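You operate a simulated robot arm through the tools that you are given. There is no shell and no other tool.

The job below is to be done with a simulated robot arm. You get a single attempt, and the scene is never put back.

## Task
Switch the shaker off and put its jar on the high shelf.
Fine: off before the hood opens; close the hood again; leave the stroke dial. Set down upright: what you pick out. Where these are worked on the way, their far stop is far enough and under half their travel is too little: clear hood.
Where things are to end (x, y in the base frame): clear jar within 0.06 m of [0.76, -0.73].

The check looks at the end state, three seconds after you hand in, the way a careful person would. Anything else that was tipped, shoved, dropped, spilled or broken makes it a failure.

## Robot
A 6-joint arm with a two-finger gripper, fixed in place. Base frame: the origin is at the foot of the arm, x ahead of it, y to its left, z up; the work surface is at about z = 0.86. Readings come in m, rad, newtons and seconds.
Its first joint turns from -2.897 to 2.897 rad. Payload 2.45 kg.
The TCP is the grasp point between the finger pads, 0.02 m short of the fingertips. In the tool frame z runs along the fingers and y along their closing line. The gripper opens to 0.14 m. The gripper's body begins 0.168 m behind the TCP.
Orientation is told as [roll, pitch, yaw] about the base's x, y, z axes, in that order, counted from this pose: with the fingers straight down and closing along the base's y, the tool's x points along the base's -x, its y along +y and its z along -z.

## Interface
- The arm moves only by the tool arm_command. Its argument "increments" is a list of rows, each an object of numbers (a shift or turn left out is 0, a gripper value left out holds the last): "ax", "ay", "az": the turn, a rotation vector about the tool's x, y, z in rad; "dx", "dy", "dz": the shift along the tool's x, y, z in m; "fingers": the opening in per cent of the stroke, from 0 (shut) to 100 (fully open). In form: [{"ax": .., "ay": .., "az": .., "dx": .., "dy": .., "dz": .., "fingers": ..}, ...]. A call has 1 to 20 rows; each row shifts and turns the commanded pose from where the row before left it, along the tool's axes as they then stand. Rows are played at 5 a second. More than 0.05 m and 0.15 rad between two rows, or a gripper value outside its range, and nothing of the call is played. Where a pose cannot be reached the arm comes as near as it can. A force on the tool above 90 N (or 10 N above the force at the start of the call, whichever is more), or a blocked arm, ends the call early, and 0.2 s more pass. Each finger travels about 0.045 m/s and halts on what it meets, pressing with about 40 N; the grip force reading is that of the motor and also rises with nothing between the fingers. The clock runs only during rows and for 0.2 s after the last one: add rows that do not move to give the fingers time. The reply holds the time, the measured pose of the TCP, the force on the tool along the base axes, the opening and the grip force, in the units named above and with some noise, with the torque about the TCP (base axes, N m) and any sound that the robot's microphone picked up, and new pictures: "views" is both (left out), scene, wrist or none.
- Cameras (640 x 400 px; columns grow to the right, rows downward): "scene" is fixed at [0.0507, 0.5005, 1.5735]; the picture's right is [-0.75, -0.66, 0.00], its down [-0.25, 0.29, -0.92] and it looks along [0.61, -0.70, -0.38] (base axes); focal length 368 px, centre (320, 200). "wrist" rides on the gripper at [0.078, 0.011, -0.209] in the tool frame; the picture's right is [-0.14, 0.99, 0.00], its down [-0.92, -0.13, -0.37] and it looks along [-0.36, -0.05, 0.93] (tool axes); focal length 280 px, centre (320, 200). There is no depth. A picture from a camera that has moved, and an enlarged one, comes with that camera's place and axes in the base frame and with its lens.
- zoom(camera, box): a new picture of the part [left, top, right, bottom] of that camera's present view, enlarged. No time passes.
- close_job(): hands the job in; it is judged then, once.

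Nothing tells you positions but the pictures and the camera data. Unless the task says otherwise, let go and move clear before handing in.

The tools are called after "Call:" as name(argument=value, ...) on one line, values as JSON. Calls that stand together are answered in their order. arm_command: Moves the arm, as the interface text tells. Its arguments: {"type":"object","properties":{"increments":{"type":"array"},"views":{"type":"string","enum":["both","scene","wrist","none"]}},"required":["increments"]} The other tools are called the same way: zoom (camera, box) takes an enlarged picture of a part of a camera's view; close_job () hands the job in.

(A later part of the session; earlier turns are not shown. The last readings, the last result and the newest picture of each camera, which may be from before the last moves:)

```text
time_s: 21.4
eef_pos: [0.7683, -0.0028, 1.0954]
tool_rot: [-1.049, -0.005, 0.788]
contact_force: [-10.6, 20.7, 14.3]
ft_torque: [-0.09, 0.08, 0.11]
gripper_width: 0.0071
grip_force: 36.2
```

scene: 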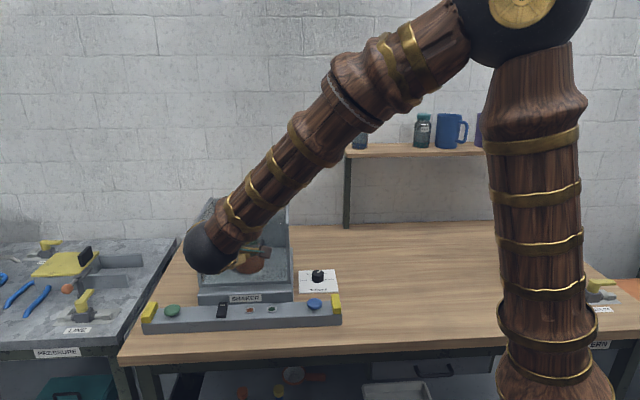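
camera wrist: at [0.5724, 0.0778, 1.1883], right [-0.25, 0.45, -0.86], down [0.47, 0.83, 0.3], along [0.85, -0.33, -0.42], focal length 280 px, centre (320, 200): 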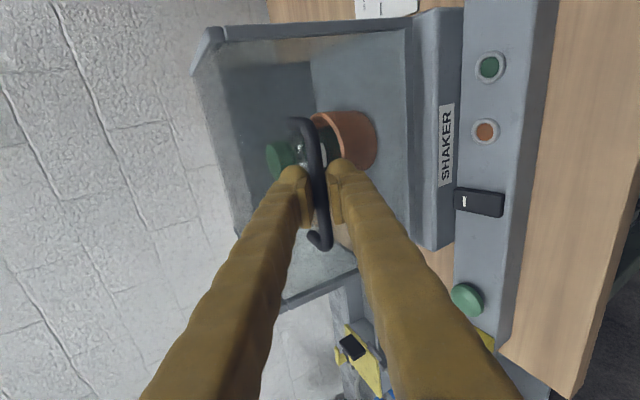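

Call:
arm_command(increments=[{"dy": -0.01}, {"dy": -0.01}, {}], views="wrist")

Call:
zoom(camera="wrist", box=[220, 80, 420, 280])

Call:
zoom(camera="scene", box=[180, 180, 310, 310])

```text
time_s: 22.2
eef_pos: [0.7728, -0.0118, 1.1111]
tool_rot: [-1.047, 0.0, 0.785]
contact_force: [30.1, 0.7, -17.4]
ft_torque: [-0.13, 0.14, 0.13]
gripper_width: 0.0076
grip_force: 35.7
camera wrist: at [0.5855, 0.0643, 1.2066], right [-0.25, 0.45, -0.86], down [0.47, 0.83, 0.3], along [0.85, -0.33, -0.42], focal length 280 px, centre (320, 200)
```

wrist: 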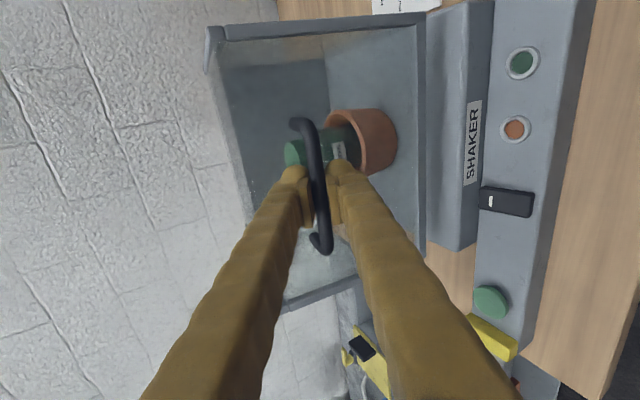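

```text
2.00 times, centred on (320, 180) of wrist
camera zoom: at [0.5855, 0.0643, 1.2066], right [-0.25, 0.45, -0.86], down [0.47, 0.83, 0.3], along [0.85, -0.33, -0.42], focal length 561 px, centre (320, 240)
```

zoom: 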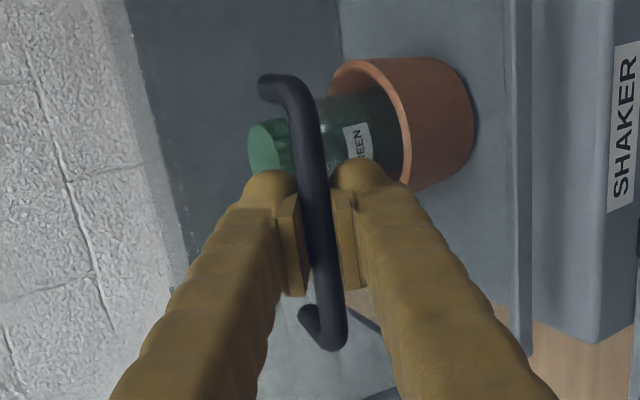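

```text
3.08 times, centred on (245, 245) of scene
camera zoom: at [0.0507, 0.5005, 1.5735], right [-0.75, -0.66, 0.0], down [-0.25, 0.29, -0.92], along [0.61, -0.7, -0.38], focal length 1132 px, centre (551, 62)
```

zoom: 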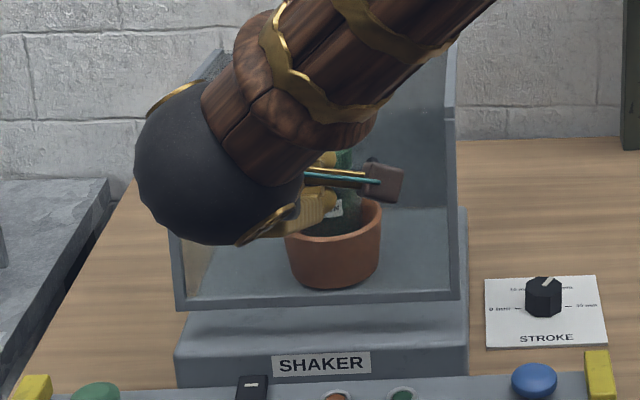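

The hood follows the arc cleanly and the jar stays in its pot. I'll carry on along the arc to about 25° and check forces.

Call:
arm_command(increments=[{"dy": -0.0087, "dz": 0.0028}, {"dy": -0.0087, "dz": 0.0028}, {"dy": -0.0146, "dz": 0.0027}, {"dy": -0.0146, "dz": 0.0026}, {"dy": -0.0144, "dz": 0.0039}, {"dy": -0.0143, "dz": 0.004}, {"dy": -0.014, "dz": 0.0052}, {"dy": -0.0139, "dz": 0.0053}, {}])

Call:
zoom(camera="wrist", box=[220, 80, 420, 280])

```text
time_s: 24.2
eef_pos: [0.8288, -0.0672, 1.1864]
tool_rot: [-1.049, -0.002, 0.782]
contact_force: [-6.1, -24.0, -22.2]
ft_torque: [-0.23, 0.16, 0.01]
gripper_width: 0.0068
grip_force: 35.3
camera wrist: at [0.6404, 0.0086, 1.2825], right [-0.25, 0.45, -0.86], down [0.47, 0.83, 0.3], along [0.85, -0.33, -0.42], focal length 280 px, centre (320, 200)
```

scene: 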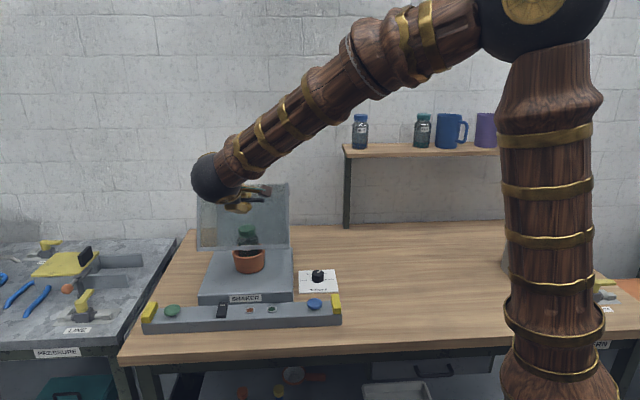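
wrist: 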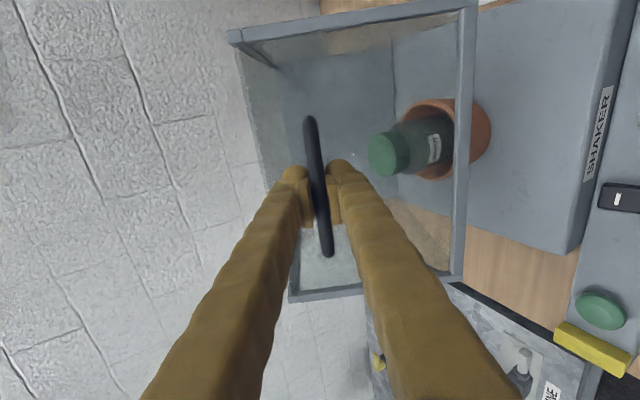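

```text
2.00 times, centred on (320, 180) of wrist
camera zoom: at [0.6404, 0.0086, 1.2825], right [-0.25, 0.45, -0.86], down [0.47, 0.83, 0.3], along [0.85, -0.33, -0.42], focal length 561 px, centre (320, 240)
```

zoom: 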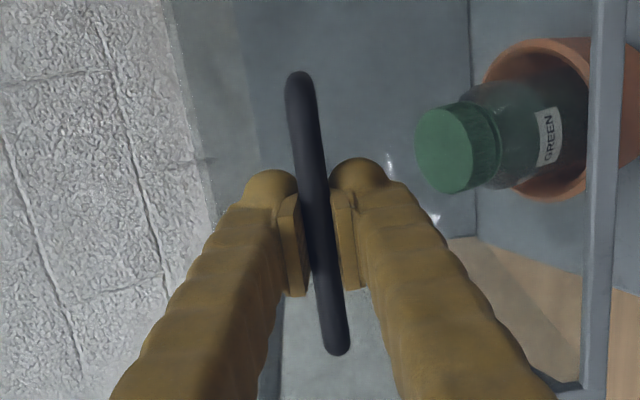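

Call:
arm_command(increments=[{"dy": -0.0135, "dz": 0.0064}, {"dy": -0.0134, "dz": 0.0064}, {"dy": -0.0128, "dz": 0.0075}, {"dy": -0.0128, "dz": 0.0076}, {"dy": -0.0122, "dz": 0.0086}, {"dy": -0.0121, "dz": 0.0087}, {"dy": -0.0113, "dz": 0.0096}, {"dy": -0.0113, "dz": 0.0097}, {}])

Call:
zoom(camera="wrist", box=[220, 80, 420, 280])

```text
time_s: 26.2
eef_pos: [0.9027, -0.1418, 1.237]
tool_rot: [-1.047, -0.002, 0.786]
contact_force: [17.2, 4.5, -40.3]
ft_torque: [-0.1, 0.19, 0.28]
gripper_width: 0.0076
grip_force: 35.1
camera wrist: at [0.7146, -0.0663, 1.3333], right [-0.25, 0.45, -0.86], down [0.47, 0.83, 0.3], along [0.85, -0.33, -0.42], focal length 280 px, centre (320, 200)
```

scene: 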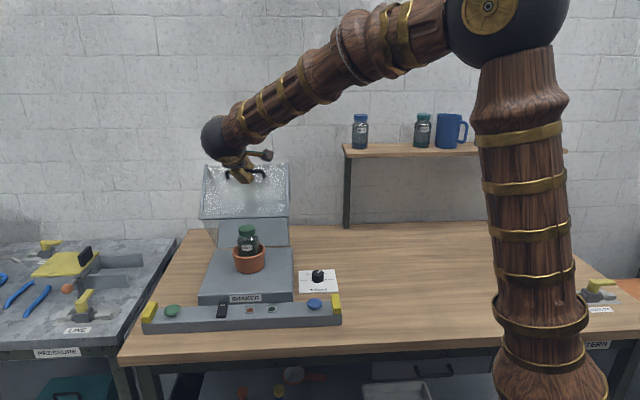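
wrist: 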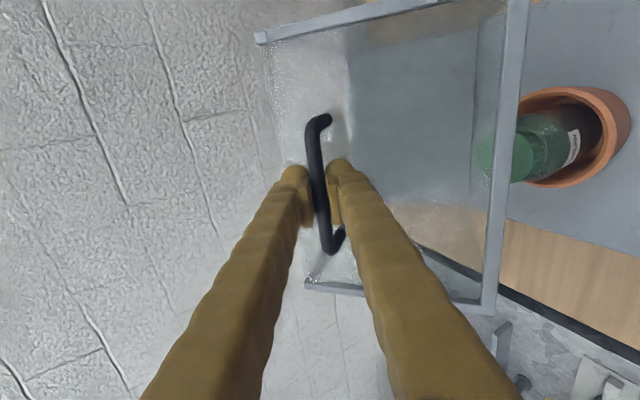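

```text
2.00 times, centred on (320, 180) of wrist
camera zoom: at [0.7146, -0.0663, 1.3333], right [-0.25, 0.45, -0.86], down [0.47, 0.83, 0.3], along [0.85, -0.33, -0.42], focal length 561 px, centre (320, 240)
```

zoom: 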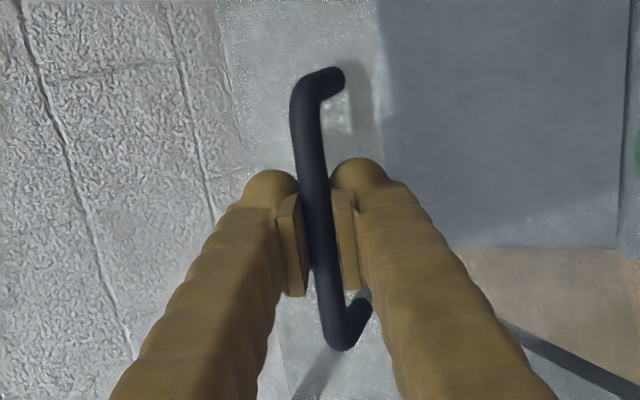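

Call:
arm_command(increments=[{"dy": -0.0079, "dz": 0.0121}, {"dy": -0.0105, "dz": 0.0106}, {"dy": -0.0095, "dz": 0.0114}, {"dy": -0.0094, "dz": 0.0115}, {"dy": -0.0085, "dz": 0.0122}, {"dy": -0.0084, "dz": 0.0123}, {}])

Call:
zoom(camera="wrist", box=[220, 80, 420, 280])

```text
time_s: 27.8
eef_pos: [0.9658, -0.2045, 1.2477]
tool_rot: [-1.044, 0.001, 0.786]
contact_force: [-6.0, -2.2, -82.0]
ft_torque: [0.65, -0.38, -0.15]
gripper_width: 0.0107
grip_force: 37.7
camera wrist: at [0.7773, -0.1286, 1.3433], right [-0.26, 0.45, -0.86], down [0.47, 0.83, 0.3], along [0.84, -0.33, -0.42], focal length 280 px, centre (320, 200)
```

scene: 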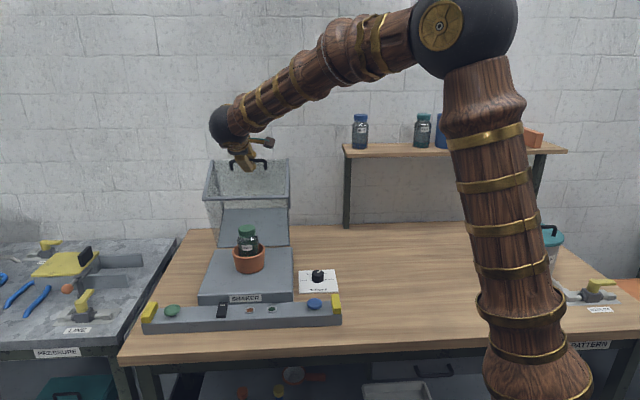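
wrist: 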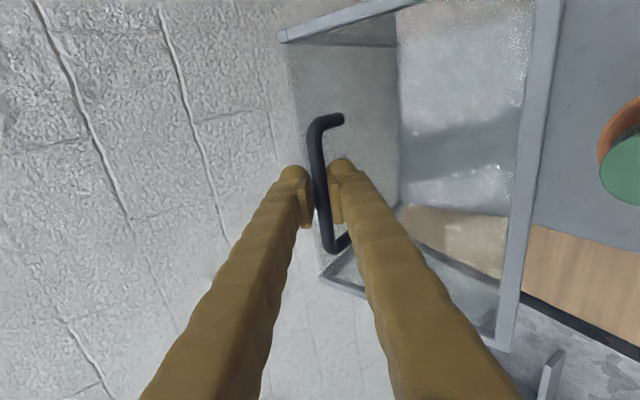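

```text
2.00 times, centred on (320, 180) of wrist
camera zoom: at [0.7773, -0.1286, 1.3433], right [-0.26, 0.45, -0.86], down [0.47, 0.83, 0.3], along [0.84, -0.33, -0.42], focal length 561 px, centre (320, 240)
```

zoom: 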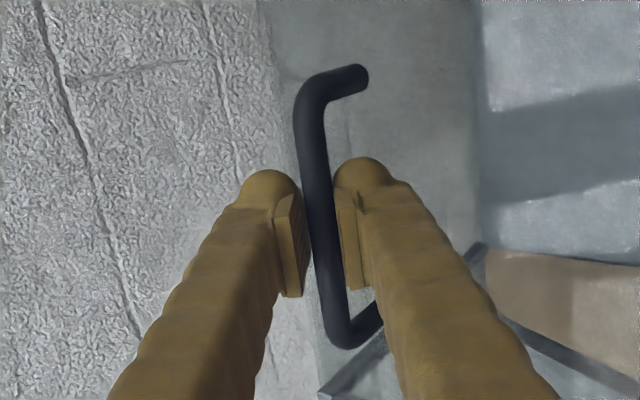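

The downward pull shows the real radius is a little smaller than I assumed. I've refit the arc to the measured points and will drop slightly to relax, then continue.

Call:
arm_command(increments=[{"dy": 0.0043, "dz": 0.0025}, {"dy": -0.007, "dz": 0.013}, {"dy": -0.0071, "dz": 0.0132}, {"dy": -0.0052, "dz": 0.0132}, {"dy": -0.0053, "dz": 0.0132}, {}])

Call:
zoom(camera="wrist", box=[220, 80, 420, 280])

```text
time_s: 29.2
eef_pos: [1.0038, -0.2451, 1.2384]
tool_rot: [-1.044, 0.002, 0.782]
contact_force: [-23.8, 4.5, -79.4]
ft_torque: [0.76, -0.23, -0.31]
gripper_width: 0.0133
grip_force: 39.9
camera wrist: at [0.818, -0.1689, 1.3354], right [-0.26, 0.45, -0.86], down [0.47, 0.83, 0.3], along [0.84, -0.33, -0.42], focal length 280 px, centre (320, 200)
```

scene: 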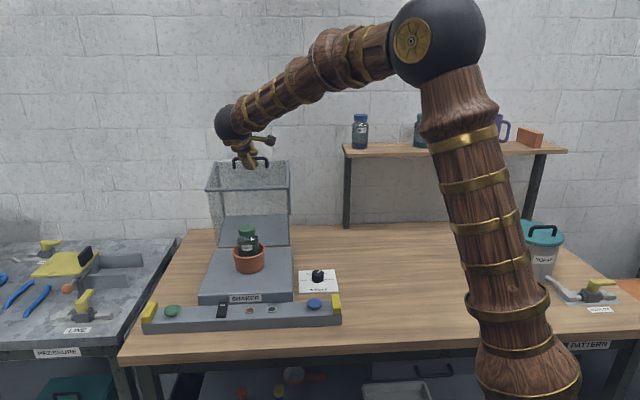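
wrist: 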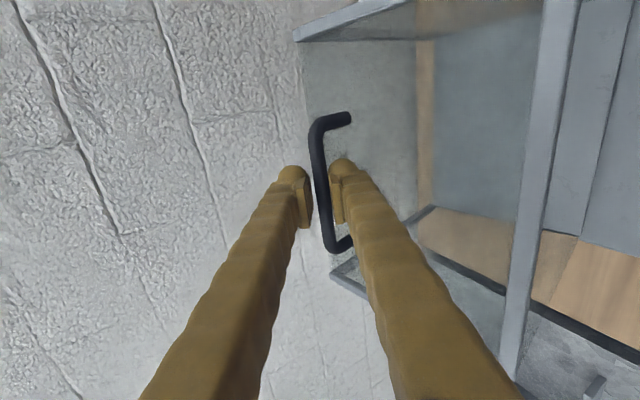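

```text
2.00 times, centred on (320, 180) of wrist
camera zoom: at [0.818, -0.1689, 1.3354], right [-0.26, 0.45, -0.86], down [0.47, 0.83, 0.3], along [0.84, -0.33, -0.42], focal length 561 px, centre (320, 240)
```

zoom: 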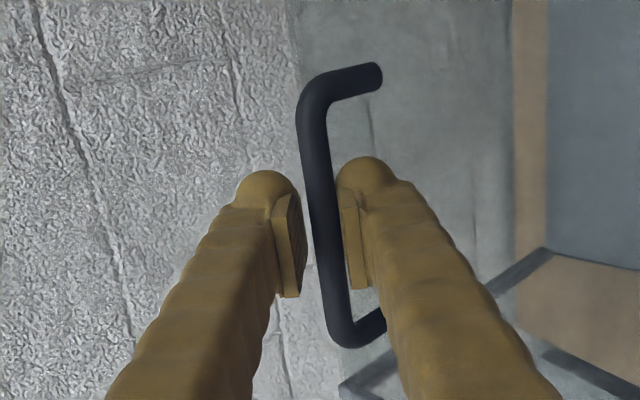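

Call:
arm_command(increments=[{"dy": 0.0061, "dz": 0.0035}, {}, {}], views="none")

```text
time_s: 30.0
eef_pos: [1.0071, -0.2454, 1.237]
tool_rot: [-1.049, -0.002, 0.783]
contact_force: [-25.0, -13.3, -42.7]
ft_torque: [-0.52, 0.83, 0.16]
gripper_width: 0.0094
grip_force: 36.9
```

Call:
arm_command(increments=[{"dy": 0.0026, "dz": 0.0015}, {"dy": -0.0035, "dz": 0.0132}, {}])

Call:
zoom(camera="wrist", box=[220, 80, 420, 280])

Call:
zoom(camera="scene", box=[180, 130, 320, 310])

```text
time_s: 30.8
eef_pos: [1.0169, -0.2538, 1.2326]
tool_rot: [-1.05, -0.005, 0.786]
contact_force: [-1.6, -4.4, -1.1]
ft_torque: [-0.38, 0.3, 0.21]
gripper_width: 0.0075
grip_force: 35.2
camera wrist: at [0.8284, -0.1769, 1.3268], right [-0.25, 0.45, -0.86], down [0.47, 0.83, 0.3], along [0.85, -0.33, -0.42], focal length 280 px, centre (320, 200)
```

scene: 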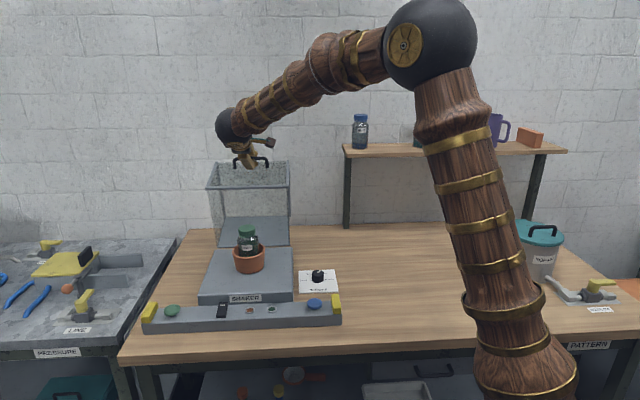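
wrist: 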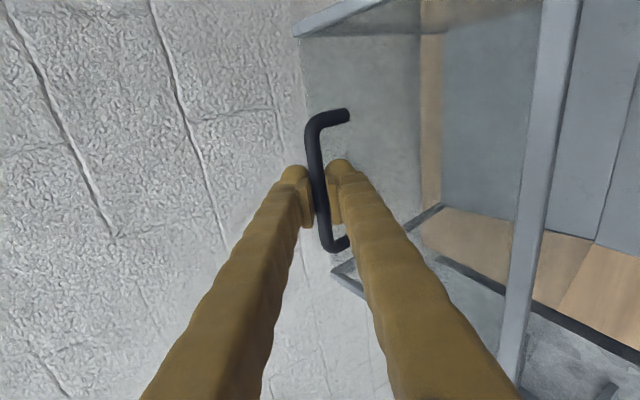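

```text
2.00 times, centred on (320, 180) of wrist
camera zoom: at [0.8284, -0.1769, 1.3268], right [-0.25, 0.45, -0.86], down [0.47, 0.83, 0.3], along [0.85, -0.33, -0.42], focal length 561 px, centre (320, 240)
```

zoom: 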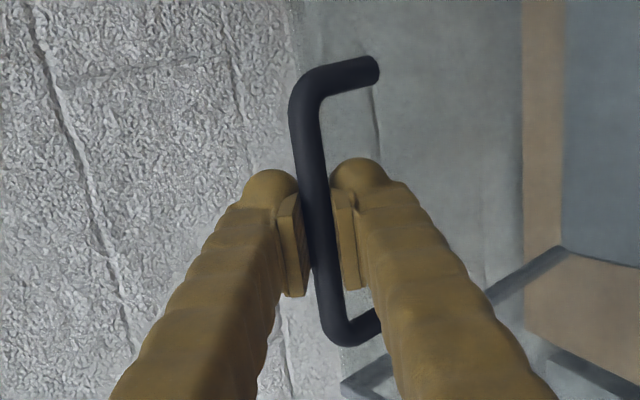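

```text
2.22 times, centred on (250, 220) of scene
camera zoom: at [0.0507, 0.5005, 1.5735], right [-0.75, -0.66, 0.0], down [-0.25, 0.29, -0.92], along [0.61, -0.7, -0.38], focal length 818 px, centre (476, 156)
```

zoom: 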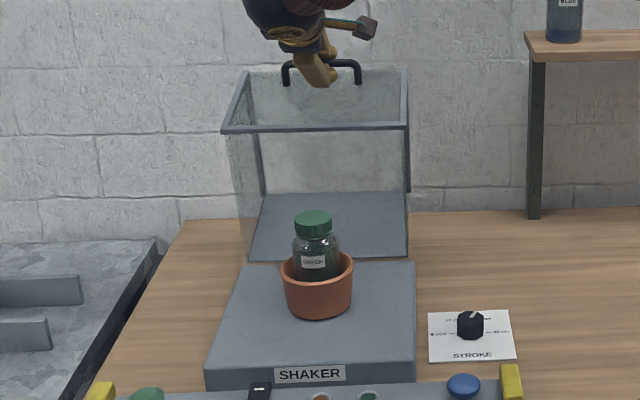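

Forces have dropped to almost nothing and the hood stands about 78° open. I'll push a bit further to find its stop.

Call:
arm_command(increments=[{"dy": -0.003, "dz": 0.0132}, {"dy": -0.0029, "dz": 0.0133}, {}])

Call:
zoom(camera="scene", box=[180, 130, 320, 310])

```text
time_s: 31.6
eef_pos: [1.0334, -0.27, 1.2234]
tool_rot: [-1.051, -0.004, 0.788]
contact_force: [27.1, 13.0, 18.1]
ft_torque: [-0.13, 0.04, 0.28]
gripper_width: 0.0076
grip_force: 35.8
camera wrist: at [0.8449, -0.1957, 1.3179], right [-0.25, 0.45, -0.86], down [0.47, 0.83, 0.3], along [0.85, -0.33, -0.42], focal length 280 px, centre (320, 200)
```

scene: 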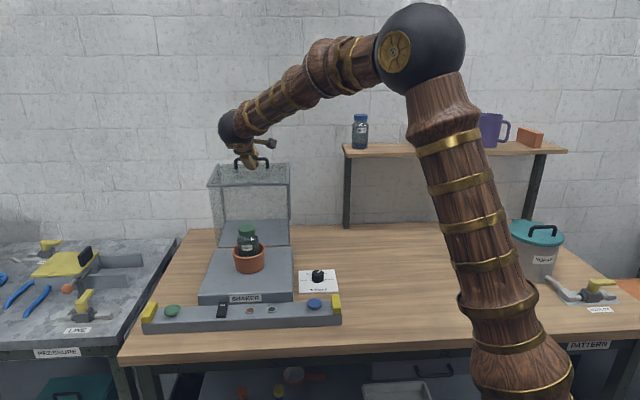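
wrist: 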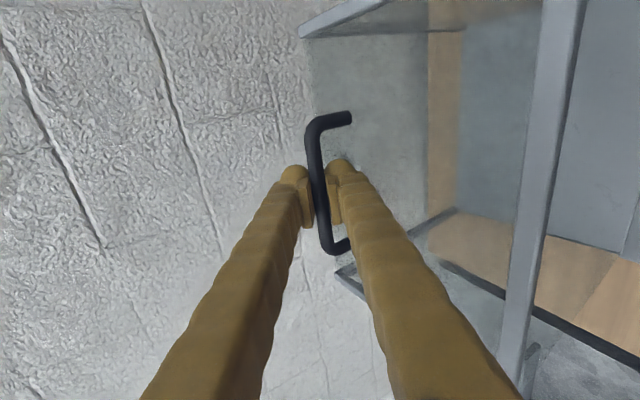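

```text
2.22 times, centred on (250, 220) of scene
camera zoom: at [0.0507, 0.5005, 1.5735], right [-0.75, -0.66, 0.0], down [-0.25, 0.29, -0.92], along [0.61, -0.7, -0.38], focal length 818 px, centre (476, 156)
```

zoom: 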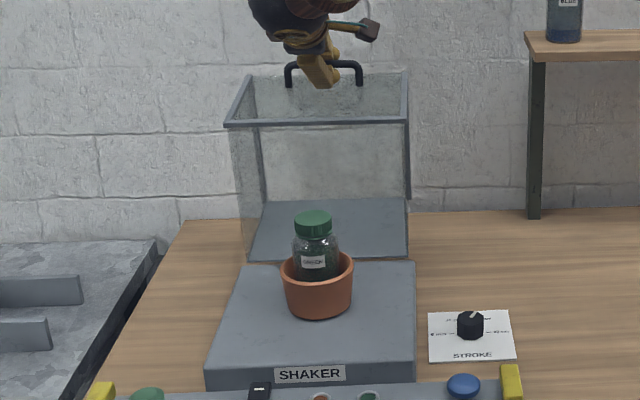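

Call:
arm_command(increments=[{"dy": -0.0017, "dz": 0.0135}, {"dy": -0.0016, "dz": 0.0136}, {}])

Call:
zoom(camera="scene", box=[180, 130, 320, 310])

```text
time_s: 32.4
eef_pos: [1.0514, -0.2902, 1.2114]
tool_rot: [-1.05, -0.002, 0.784]
contact_force: [14.6, -0.3, 16.6]
ft_torque: [-0.24, 0.2, 0.02]
gripper_width: 0.0071
grip_force: 35.1
camera wrist: at [0.8618, -0.2137, 1.3071], right [-0.25, 0.45, -0.86], down [0.47, 0.83, 0.3], along [0.85, -0.33, -0.42], focal length 280 px, centre (320, 200)
```

scene: 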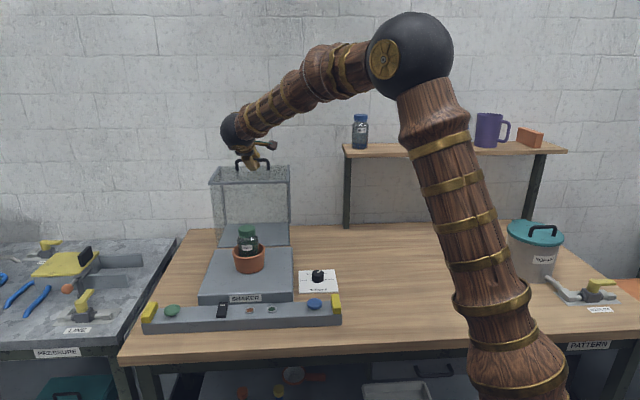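
wrist: 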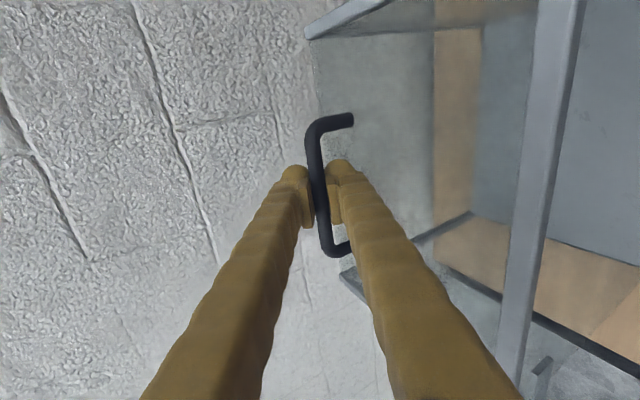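

```text
2.22 times, centred on (250, 220) of scene
camera zoom: at [0.0507, 0.5005, 1.5735], right [-0.75, -0.66, 0.0], down [-0.25, 0.29, -0.92], along [0.61, -0.7, -0.38], focal length 818 px, centre (476, 156)
```

zoom: 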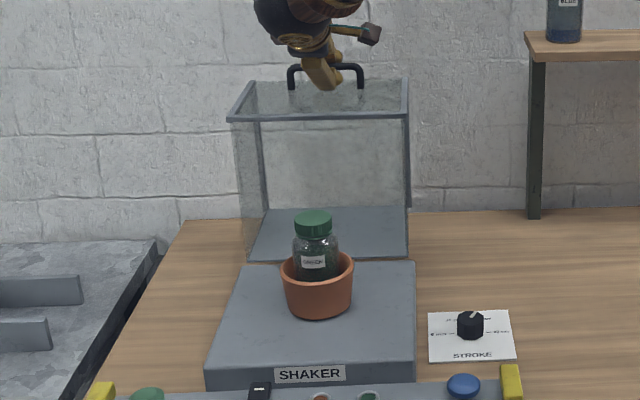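

Call:
arm_command(increments=[{"dy": -0.0005, "dz": 0.0135}, {"dy": -0.0004, "dz": 0.0135}, {}])

Call:
zoom(camera="scene", box=[180, 130, 320, 310])

```text
time_s: 33.2
eef_pos: [1.0673, -0.3042, 1.1998]
tool_rot: [-1.046, -0.001, 0.785]
contact_force: [-72.9, 52.7, 12.9]
ft_torque: [-0.1, 0.49, 0.28]
gripper_width: 0.0059
grip_force: 34.0
camera wrist: at [0.8788, -0.2284, 1.2952], right [-0.25, 0.45, -0.86], down [0.47, 0.83, 0.3], along [0.85, -0.33, -0.42], focal length 280 px, centre (320, 200)
```

scene: 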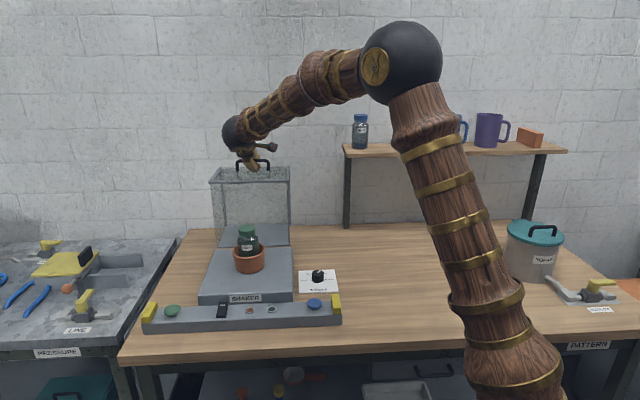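
wrist: 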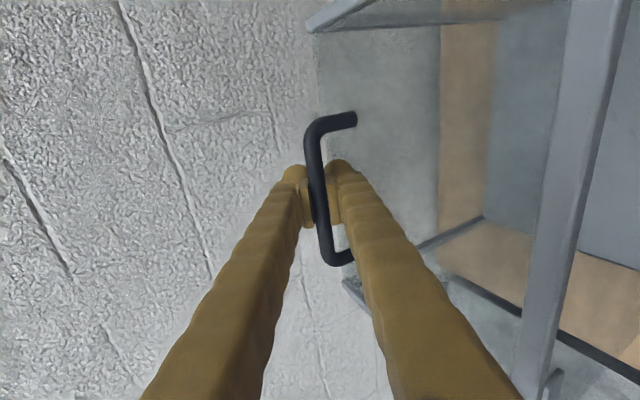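

```text
2.22 times, centred on (250, 220) of scene
camera zoom: at [0.0507, 0.5005, 1.5735], right [-0.75, -0.66, 0.0], down [-0.25, 0.29, -0.92], along [0.61, -0.7, -0.38], focal length 818 px, centre (476, 156)
```

zoom: 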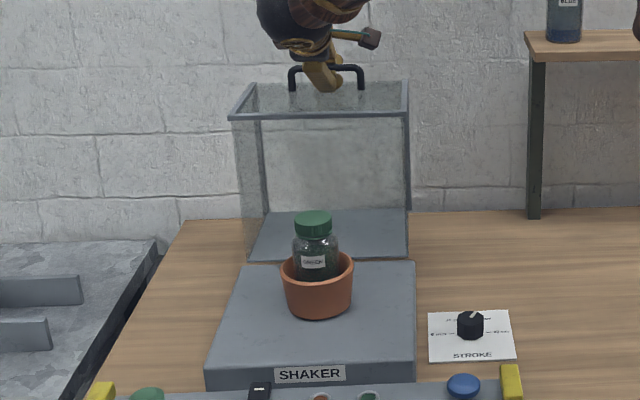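

The far stop is felt at about 90° with the hood fully back. I'll relax the push, open the fingers slightly and slide off the bar.

Call:
arm_command(increments=[{"dy": 0.002, "dz": -0.004}, {}, {"fingers": 13}, {}, {}], views="wrist")

Call:
zoom(camera="wrist", box=[220, 80, 420, 280])

```text
time_s: 34.4
eef_pos: [1.0671, -0.303, 1.2007]
tool_rot: [-1.049, -0.005, 0.785]
contact_force: [26.1, 2.4, 16.4]
ft_torque: [-0.65, -0.57, -0.07]
gripper_width: 0.006
grip_force: 0.0
camera wrist: at [0.8776, -0.2276, 1.2955], right [-0.25, 0.45, -0.86], down [0.47, 0.83, 0.3], along [0.85, -0.33, -0.42], focal length 280 px, centre (320, 200)
```

wrist: 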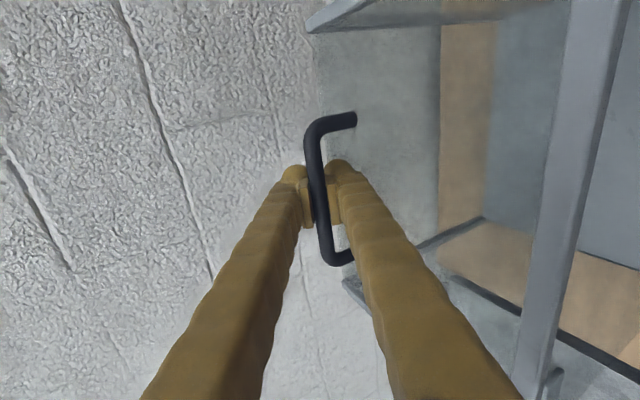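

```text
2.00 times, centred on (320, 180) of wrist
camera zoom: at [0.8776, -0.2276, 1.2955], right [-0.25, 0.45, -0.86], down [0.47, 0.83, 0.3], along [0.85, -0.33, -0.42], focal length 561 px, centre (320, 240)
```

zoom: 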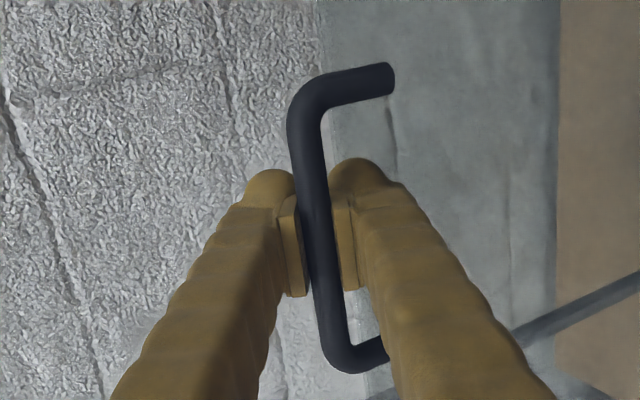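

Call:
arm_command(increments=[{"fingers": 16}, {}, {}], views="none")

```text
time_s: 35.2
eef_pos: [1.0663, -0.3027, 1.1997]
tool_rot: [-1.05, -0.003, 0.786]
contact_force: [24.0, -2.0, 25.1]
ft_torque: [-0.39, -0.46, -0.06]
gripper_width: 0.0064
grip_force: 0.0
```

Call:
arm_command(increments=[{"fingers": 6}, {"dz": -0.005}, {"dz": -0.01}, {"dz": -0.01}, {}], views="wrist")

Call:
zoom(camera="wrist", box=[220, 80, 420, 280])

Call:
zoom(camera="scene", box=[180, 130, 320, 310])

```text
time_s: 36.4
eef_pos: [1.0509, -0.289, 1.2104]
tool_rot: [-1.048, -0.004, 0.785]
contact_force: [25.2, 3.4, 19.5]
ft_torque: [-1.13, -0.57, -0.2]
gripper_width: 0.0059
grip_force: 0.0
camera wrist: at [0.8625, -0.2131, 1.3062], right [-0.25, 0.45, -0.86], down [0.47, 0.83, 0.3], along [0.85, -0.33, -0.42], focal length 280 px, centre (320, 200)
```

wrist: 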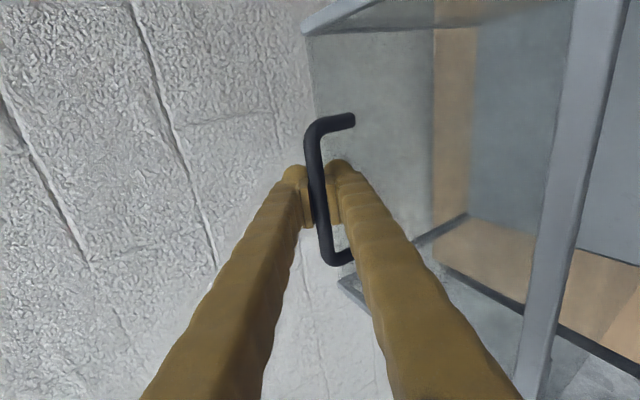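

```text
2.00 times, centred on (320, 180) of wrist
camera zoom: at [0.8625, -0.2131, 1.3062], right [-0.25, 0.45, -0.86], down [0.47, 0.83, 0.3], along [0.85, -0.33, -0.42], focal length 561 px, centre (320, 240)
```

zoom: 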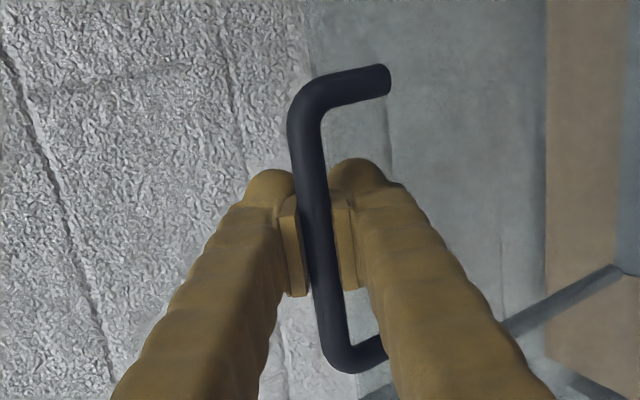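

```text
2.22 times, centred on (250, 220) of scene
camera zoom: at [0.0507, 0.5005, 1.5735], right [-0.75, -0.66, 0.0], down [-0.25, 0.29, -0.92], along [0.61, -0.7, -0.38], focal length 818 px, centre (476, 156)
```

zoom: 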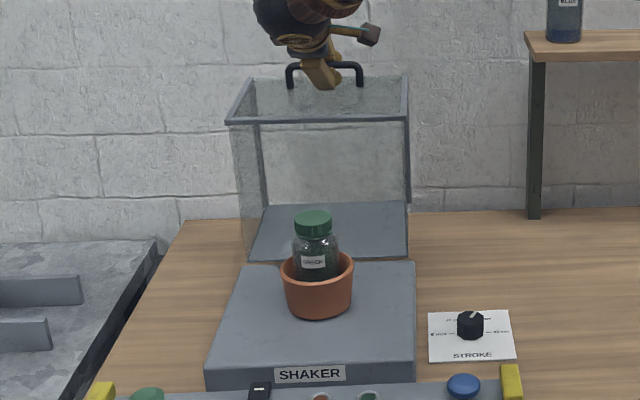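

The hood followed the tool back because the lower finger is wedged between the bar and the panel at this angle. I'll pivot the tool about the bar to point more steeply down, which should free that finger.

Call:
arm_command(increments=[{"fingers": 4}, {"ax": -0.1, "dy": -0.0008}, {"ax": -0.1, "dy": -0.0008}, {"ax": -0.1, "dy": -0.0008}, {"ax": -0.1, "dy": -0.0008}, {}])

Call:
zoom(camera="wrist", box=[220, 80, 420, 280])

Call:
zoom(camera="scene", box=[180, 100, 320, 280])

```text
time_s: 37.8
eef_pos: [1.0517, -0.2891, 1.2145]
tool_rot: [-0.648, -0.003, 0.783]
contact_force: [-6.1, 1.0, -9.3]
ft_torque: [-0.11, 0.1, 0.07]
gripper_width: 0.0122
grip_force: 5.4
camera wrist: at [0.9, -0.2515, 1.3749], right [-0.46, 0.66, -0.6], down [0.57, 0.74, 0.37], along [0.68, -0.17, -0.71], focal length 280 px, centre (320, 200)
```

scene: 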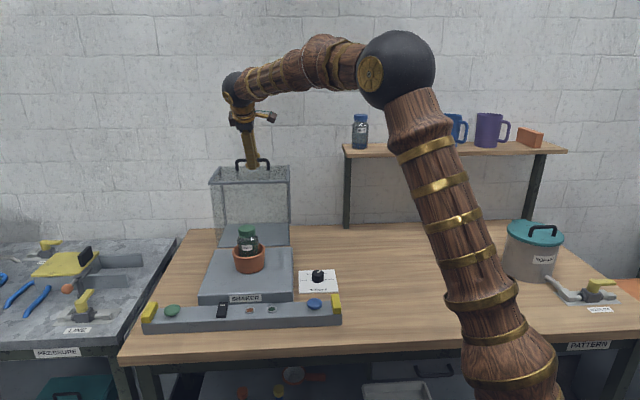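
wrist: 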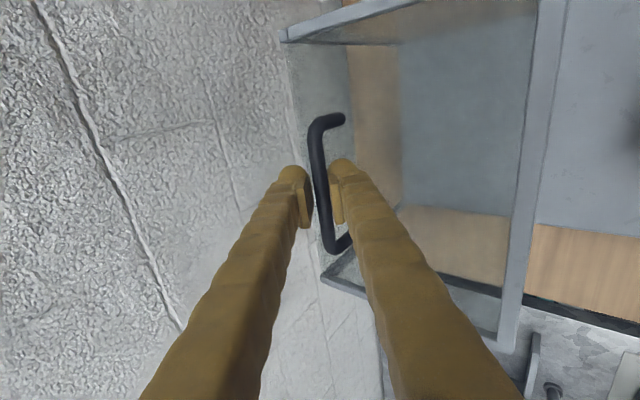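

```text
2.00 times, centred on (320, 180) of wrist
camera zoom: at [0.9, -0.2515, 1.3749], right [-0.46, 0.66, -0.6], down [0.57, 0.74, 0.37], along [0.68, -0.17, -0.71], focal length 561 px, centre (320, 240)
```

zoom: 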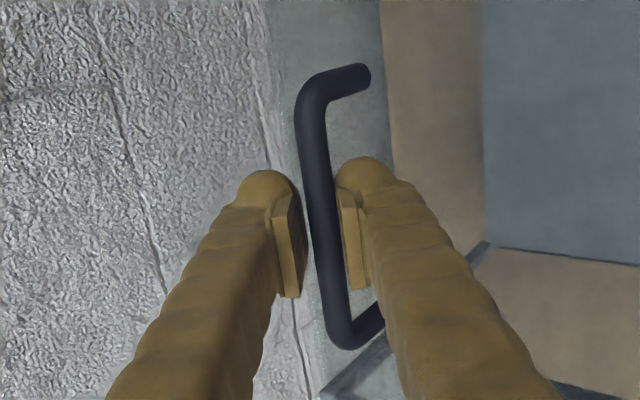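

```text
2.22 times, centred on (250, 190) of scene
camera zoom: at [0.0507, 0.5005, 1.5735], right [-0.75, -0.66, 0.0], down [-0.25, 0.29, -0.92], along [0.61, -0.7, -0.38], focal length 818 px, centre (476, 222)
```

zoom: 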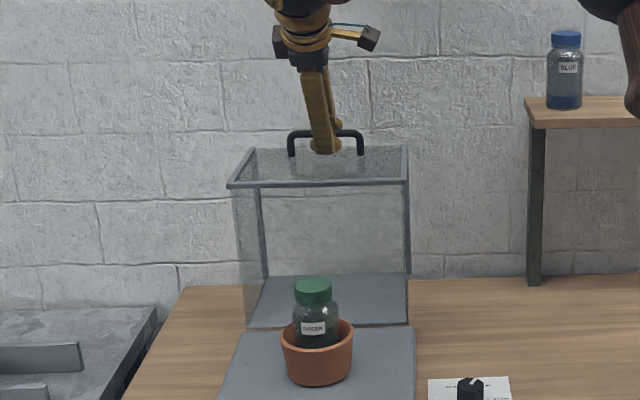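

The finger is free now. I'll open slightly and withdraw along the tool axis.

Call:
arm_command(increments=[{"fingers": 20}, {}, {"dz": -0.01}, {"dz": -0.015}, {"dz": -0.02}, {"dz": -0.03}, {}])

Call:
zoom(camera="scene", box=[180, 100, 320, 280])

```text
time_s: 39.4
eef_pos: [1.0185, -0.2572, 1.2741]
tool_rot: [-0.648, -0.003, 0.786]
contact_force: [0.7, -0.3, 0.4]
ft_torque: [0.0, 0.01, -0.01]
gripper_width: 0.028
grip_force: 0.1
camera wrist: at [0.8662, -0.2177, 1.434], right [-0.46, 0.66, -0.6], down [0.56, 0.74, 0.37], along [0.69, -0.17, -0.71], focal length 280 px, centre (320, 200)
```

scene: 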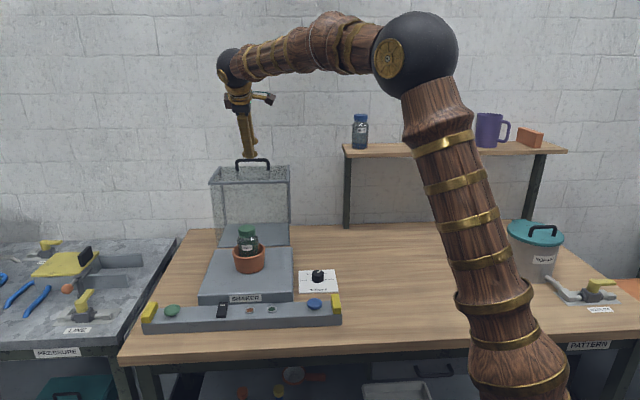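
wrist: 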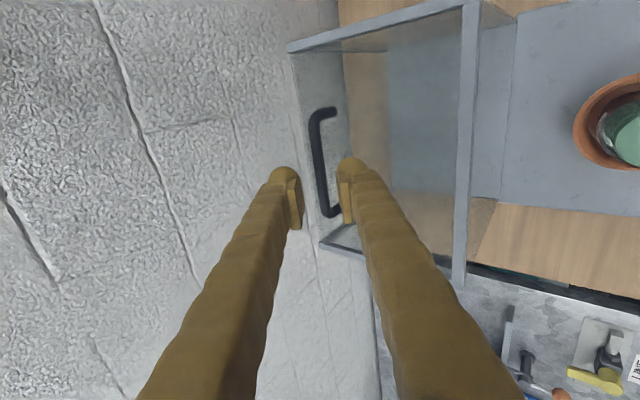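

```text
2.22 times, centred on (250, 190) of scene
camera zoom: at [0.0507, 0.5005, 1.5735], right [-0.75, -0.66, 0.0], down [-0.25, 0.29, -0.92], along [0.61, -0.7, -0.38], focal length 818 px, centre (476, 222)
```

zoom: 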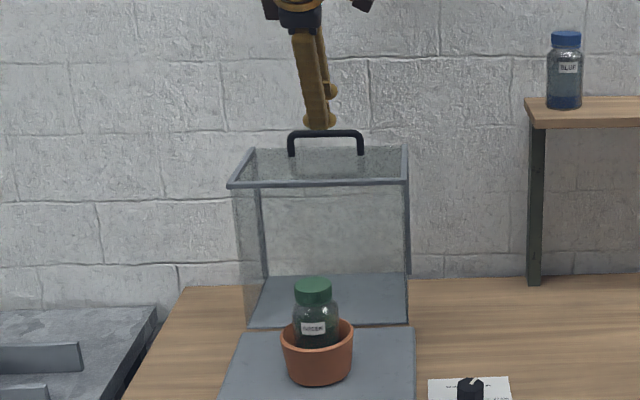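

The hood rests open on its own. I'll clear away toward the front, turn the tool back so the fingers close along the bench, and tilt to 45°. The pick and the shelf spot then differ by a pure translation.

Call:
arm_command(increments=[{"dy": 0.0352, "dz": -0.0267}, {"dy": 0.0352, "dz": -0.0267}, {"dy": 0.0352, "dz": -0.0267}, {"dy": 0.0352, "dz": -0.0267}, {"dy": 0.0352, "dz": -0.0266}, {"dy": 0.0352, "dz": -0.0266}, {"dy": 0.0352, "dz": -0.0266}, {"dy": 0.0352, "dz": -0.0266}, {"az": 0.1428, "fingers": 72}, {"az": 0.1428}, {"az": 0.1428}, {"az": 0.1428}, {"az": 0.1428}, {"az": 0.1428}, {"az": 0.1428}, {"az": 0.1428}, {"az": 0.1428}, {"az": 0.1428}, {"az": 0.1428}, {"ay": -0.137}])

Call:
zoom(camera="scene", box=[180, 150, 320, 310])

Call:
zoom(camera="scene", box=[220, 215, 280, 280])

```text
time_s: 43.6
eef_pos: [0.7705, -0.0081, 1.2726]
tool_rot: [0.007, -0.785, -0.788]
contact_force: [-0.3, -0.9, -0.8]
ft_torque: [0.03, -0.03, -0.02]
gripper_width: 0.1007
grip_force: 0.0
camera wrist: at [0.6327, 0.1419, 1.366], right [0.77, 0.63, 0.1], down [0.18, -0.37, 0.91], along [0.61, -0.68, -0.4], focal length 280 px, centre (320, 200)
```

scene: 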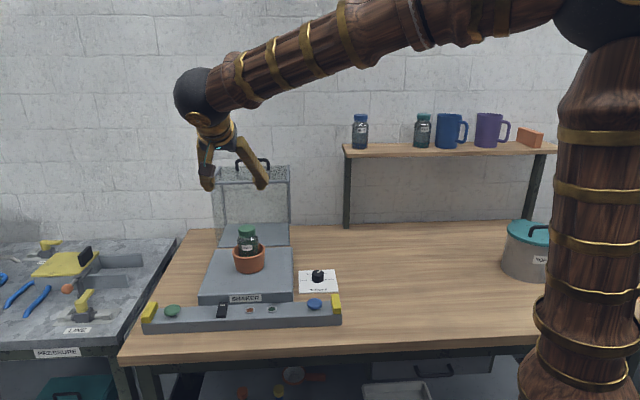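
wrist: 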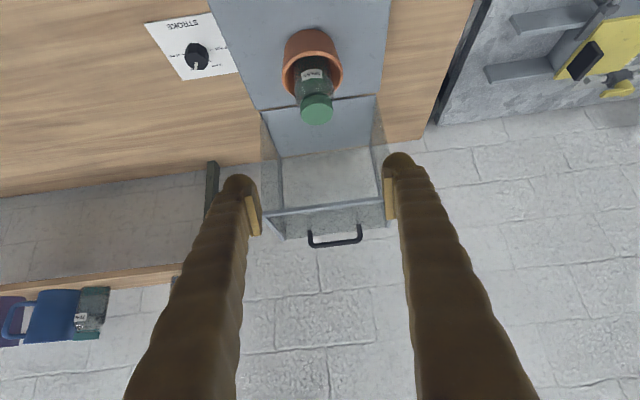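

```text
2.50 times, centred on (250, 230) of scene
camera zoom: at [0.0507, 0.5005, 1.5735], right [-0.75, -0.66, 0.0], down [-0.25, 0.29, -0.92], along [0.61, -0.7, -0.38], focal length 920 px, centre (495, 125)
```

zoom: 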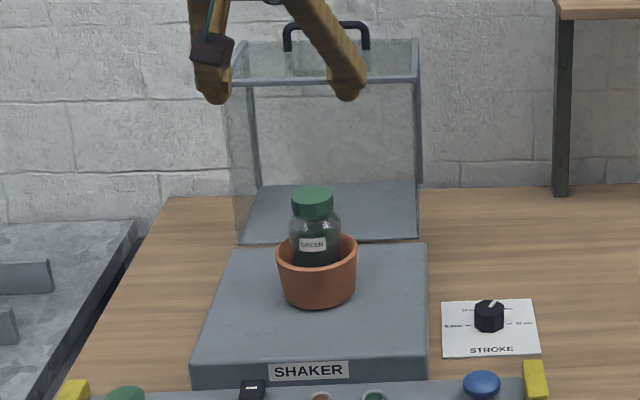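

```text
6.15 times, centred on (250, 248) of scene
camera zoom: at [0.0507, 0.5005, 1.5735], right [-0.75, -0.66, 0.0], down [-0.25, 0.29, -0.92], along [0.61, -0.7, -0.38], focal length 2265 px, centre (751, -92)
```

zoom: 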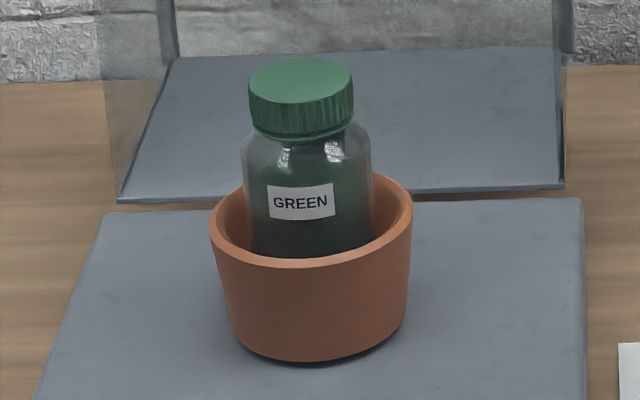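

I want the jar's exact position before reaching in. I'll set the tool vertical and put the camera straight above the jar.

Call:
arm_command(increments=[{"ay": 0.131}, {"ay": 0.131}, {"ay": 0.131}, {"ay": 0.131}, {"ay": 0.131}, {"ay": 0.13}, {"dx": -0.04}, {"dx": -0.04}, {"dx": -0.04}, {"dx": -0.04}, {"dx": -0.04}, {"dx": -0.04}, {}])

Call:
zoom(camera="wrist", box=[250, 20, 390, 160])

```text
time_s: 46.4
eef_pos: [0.941, -0.1754, 1.2724]
tool_rot: [0.003, 0.0, -0.785]
contact_force: [1.2, -0.6, 0.2]
ft_torque: [-0.01, -0.01, -0.01]
gripper_width: 0.1007
grip_force: 0.0
camera wrist: at [0.8916, -0.1136, 1.4818], right [0.8, 0.6, 0.0], down [0.56, -0.74, 0.37], along [0.22, -0.29, -0.93], focal length 280 px, centre (320, 200)
```

scene: 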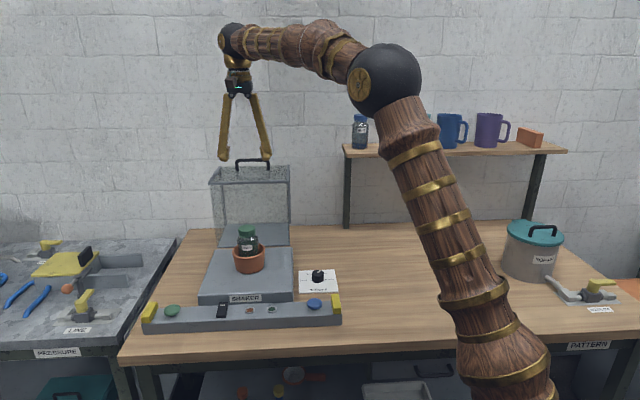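
wrist: 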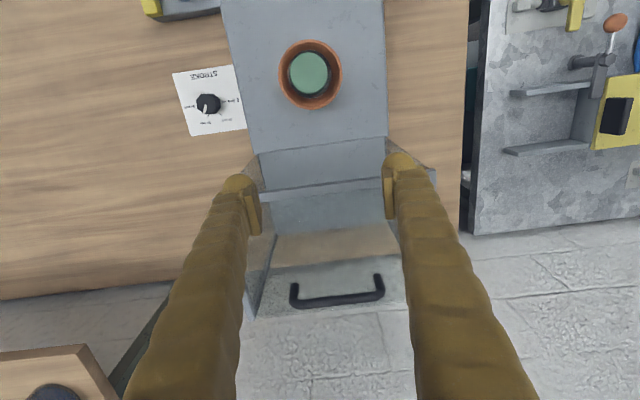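

```text
2.86 times, centred on (320, 90) of wrist
camera zoom: at [0.8916, -0.1136, 1.4818], right [0.8, 0.6, 0.0], down [0.56, -0.74, 0.37], along [0.22, -0.29, -0.93], focal length 801 px, centre (320, 514)
```

zoom: 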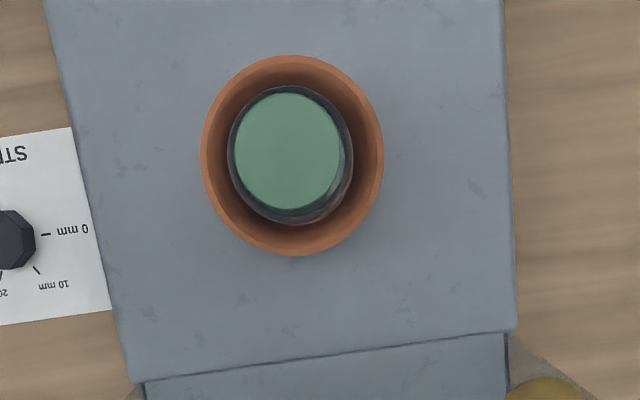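

The jar's axis is at about (0.8665, -0.107), with its cap top near z = 1.07. Before picking it up, I'll go to the shelf empty-handed to check reach, shelf height and the neighbouring jars.

Call:
arm_command(increments=[{"dz": -0.05}, {"dz": -0.05}, {"dz": -0.05}, {"dy": -0.0433, "dx": -0.0117}, {"dy": -0.0433, "dx": -0.0117}, {"dy": -0.0433, "dx": -0.0117}, {"dy": -0.0433, "dx": -0.0117}, {"dy": -0.0433, "dx": -0.0117}, {"dy": -0.0433, "dx": -0.0117}, {"dy": -0.0433, "dx": -0.0117}, {"dy": -0.0433, "dx": -0.0117}, {"dy": -0.0433, "dx": -0.0117}, {"dy": -0.0433, "dx": -0.0117}, {"dy": -0.0433, "dx": -0.0117}, {"dy": -0.0433, "dx": -0.0117}, {}])

```text
time_s: 49.8
eef_pos: [0.6695, -0.6443, 1.4194]
tool_rot: [0.003, -0.001, -0.786]
contact_force: [0.5, -0.5, 0.0]
ft_torque: [-0.03, 0.01, -0.03]
gripper_width: 0.1008
grip_force: 0.1
camera wrist: at [0.6209, -0.5821, 1.63], right [0.8, 0.6, 0.0], down [0.56, -0.74, 0.37], along [0.22, -0.29, -0.93], focal length 280 px, centre (320, 200)
```

scene: 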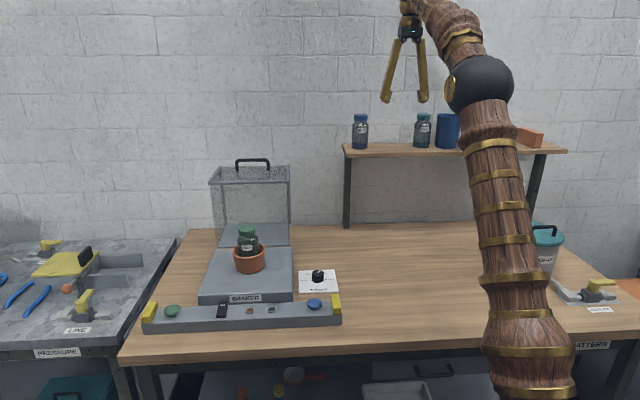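
wrist: 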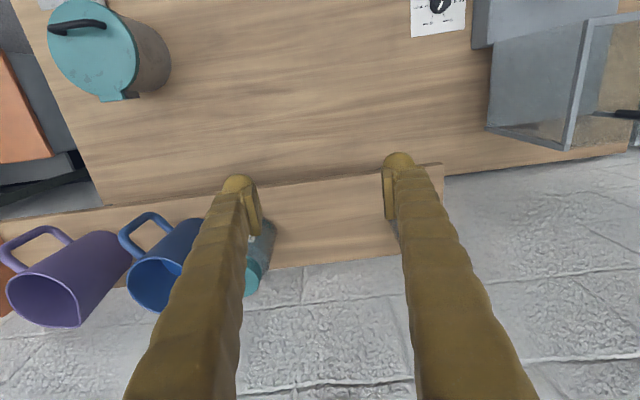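

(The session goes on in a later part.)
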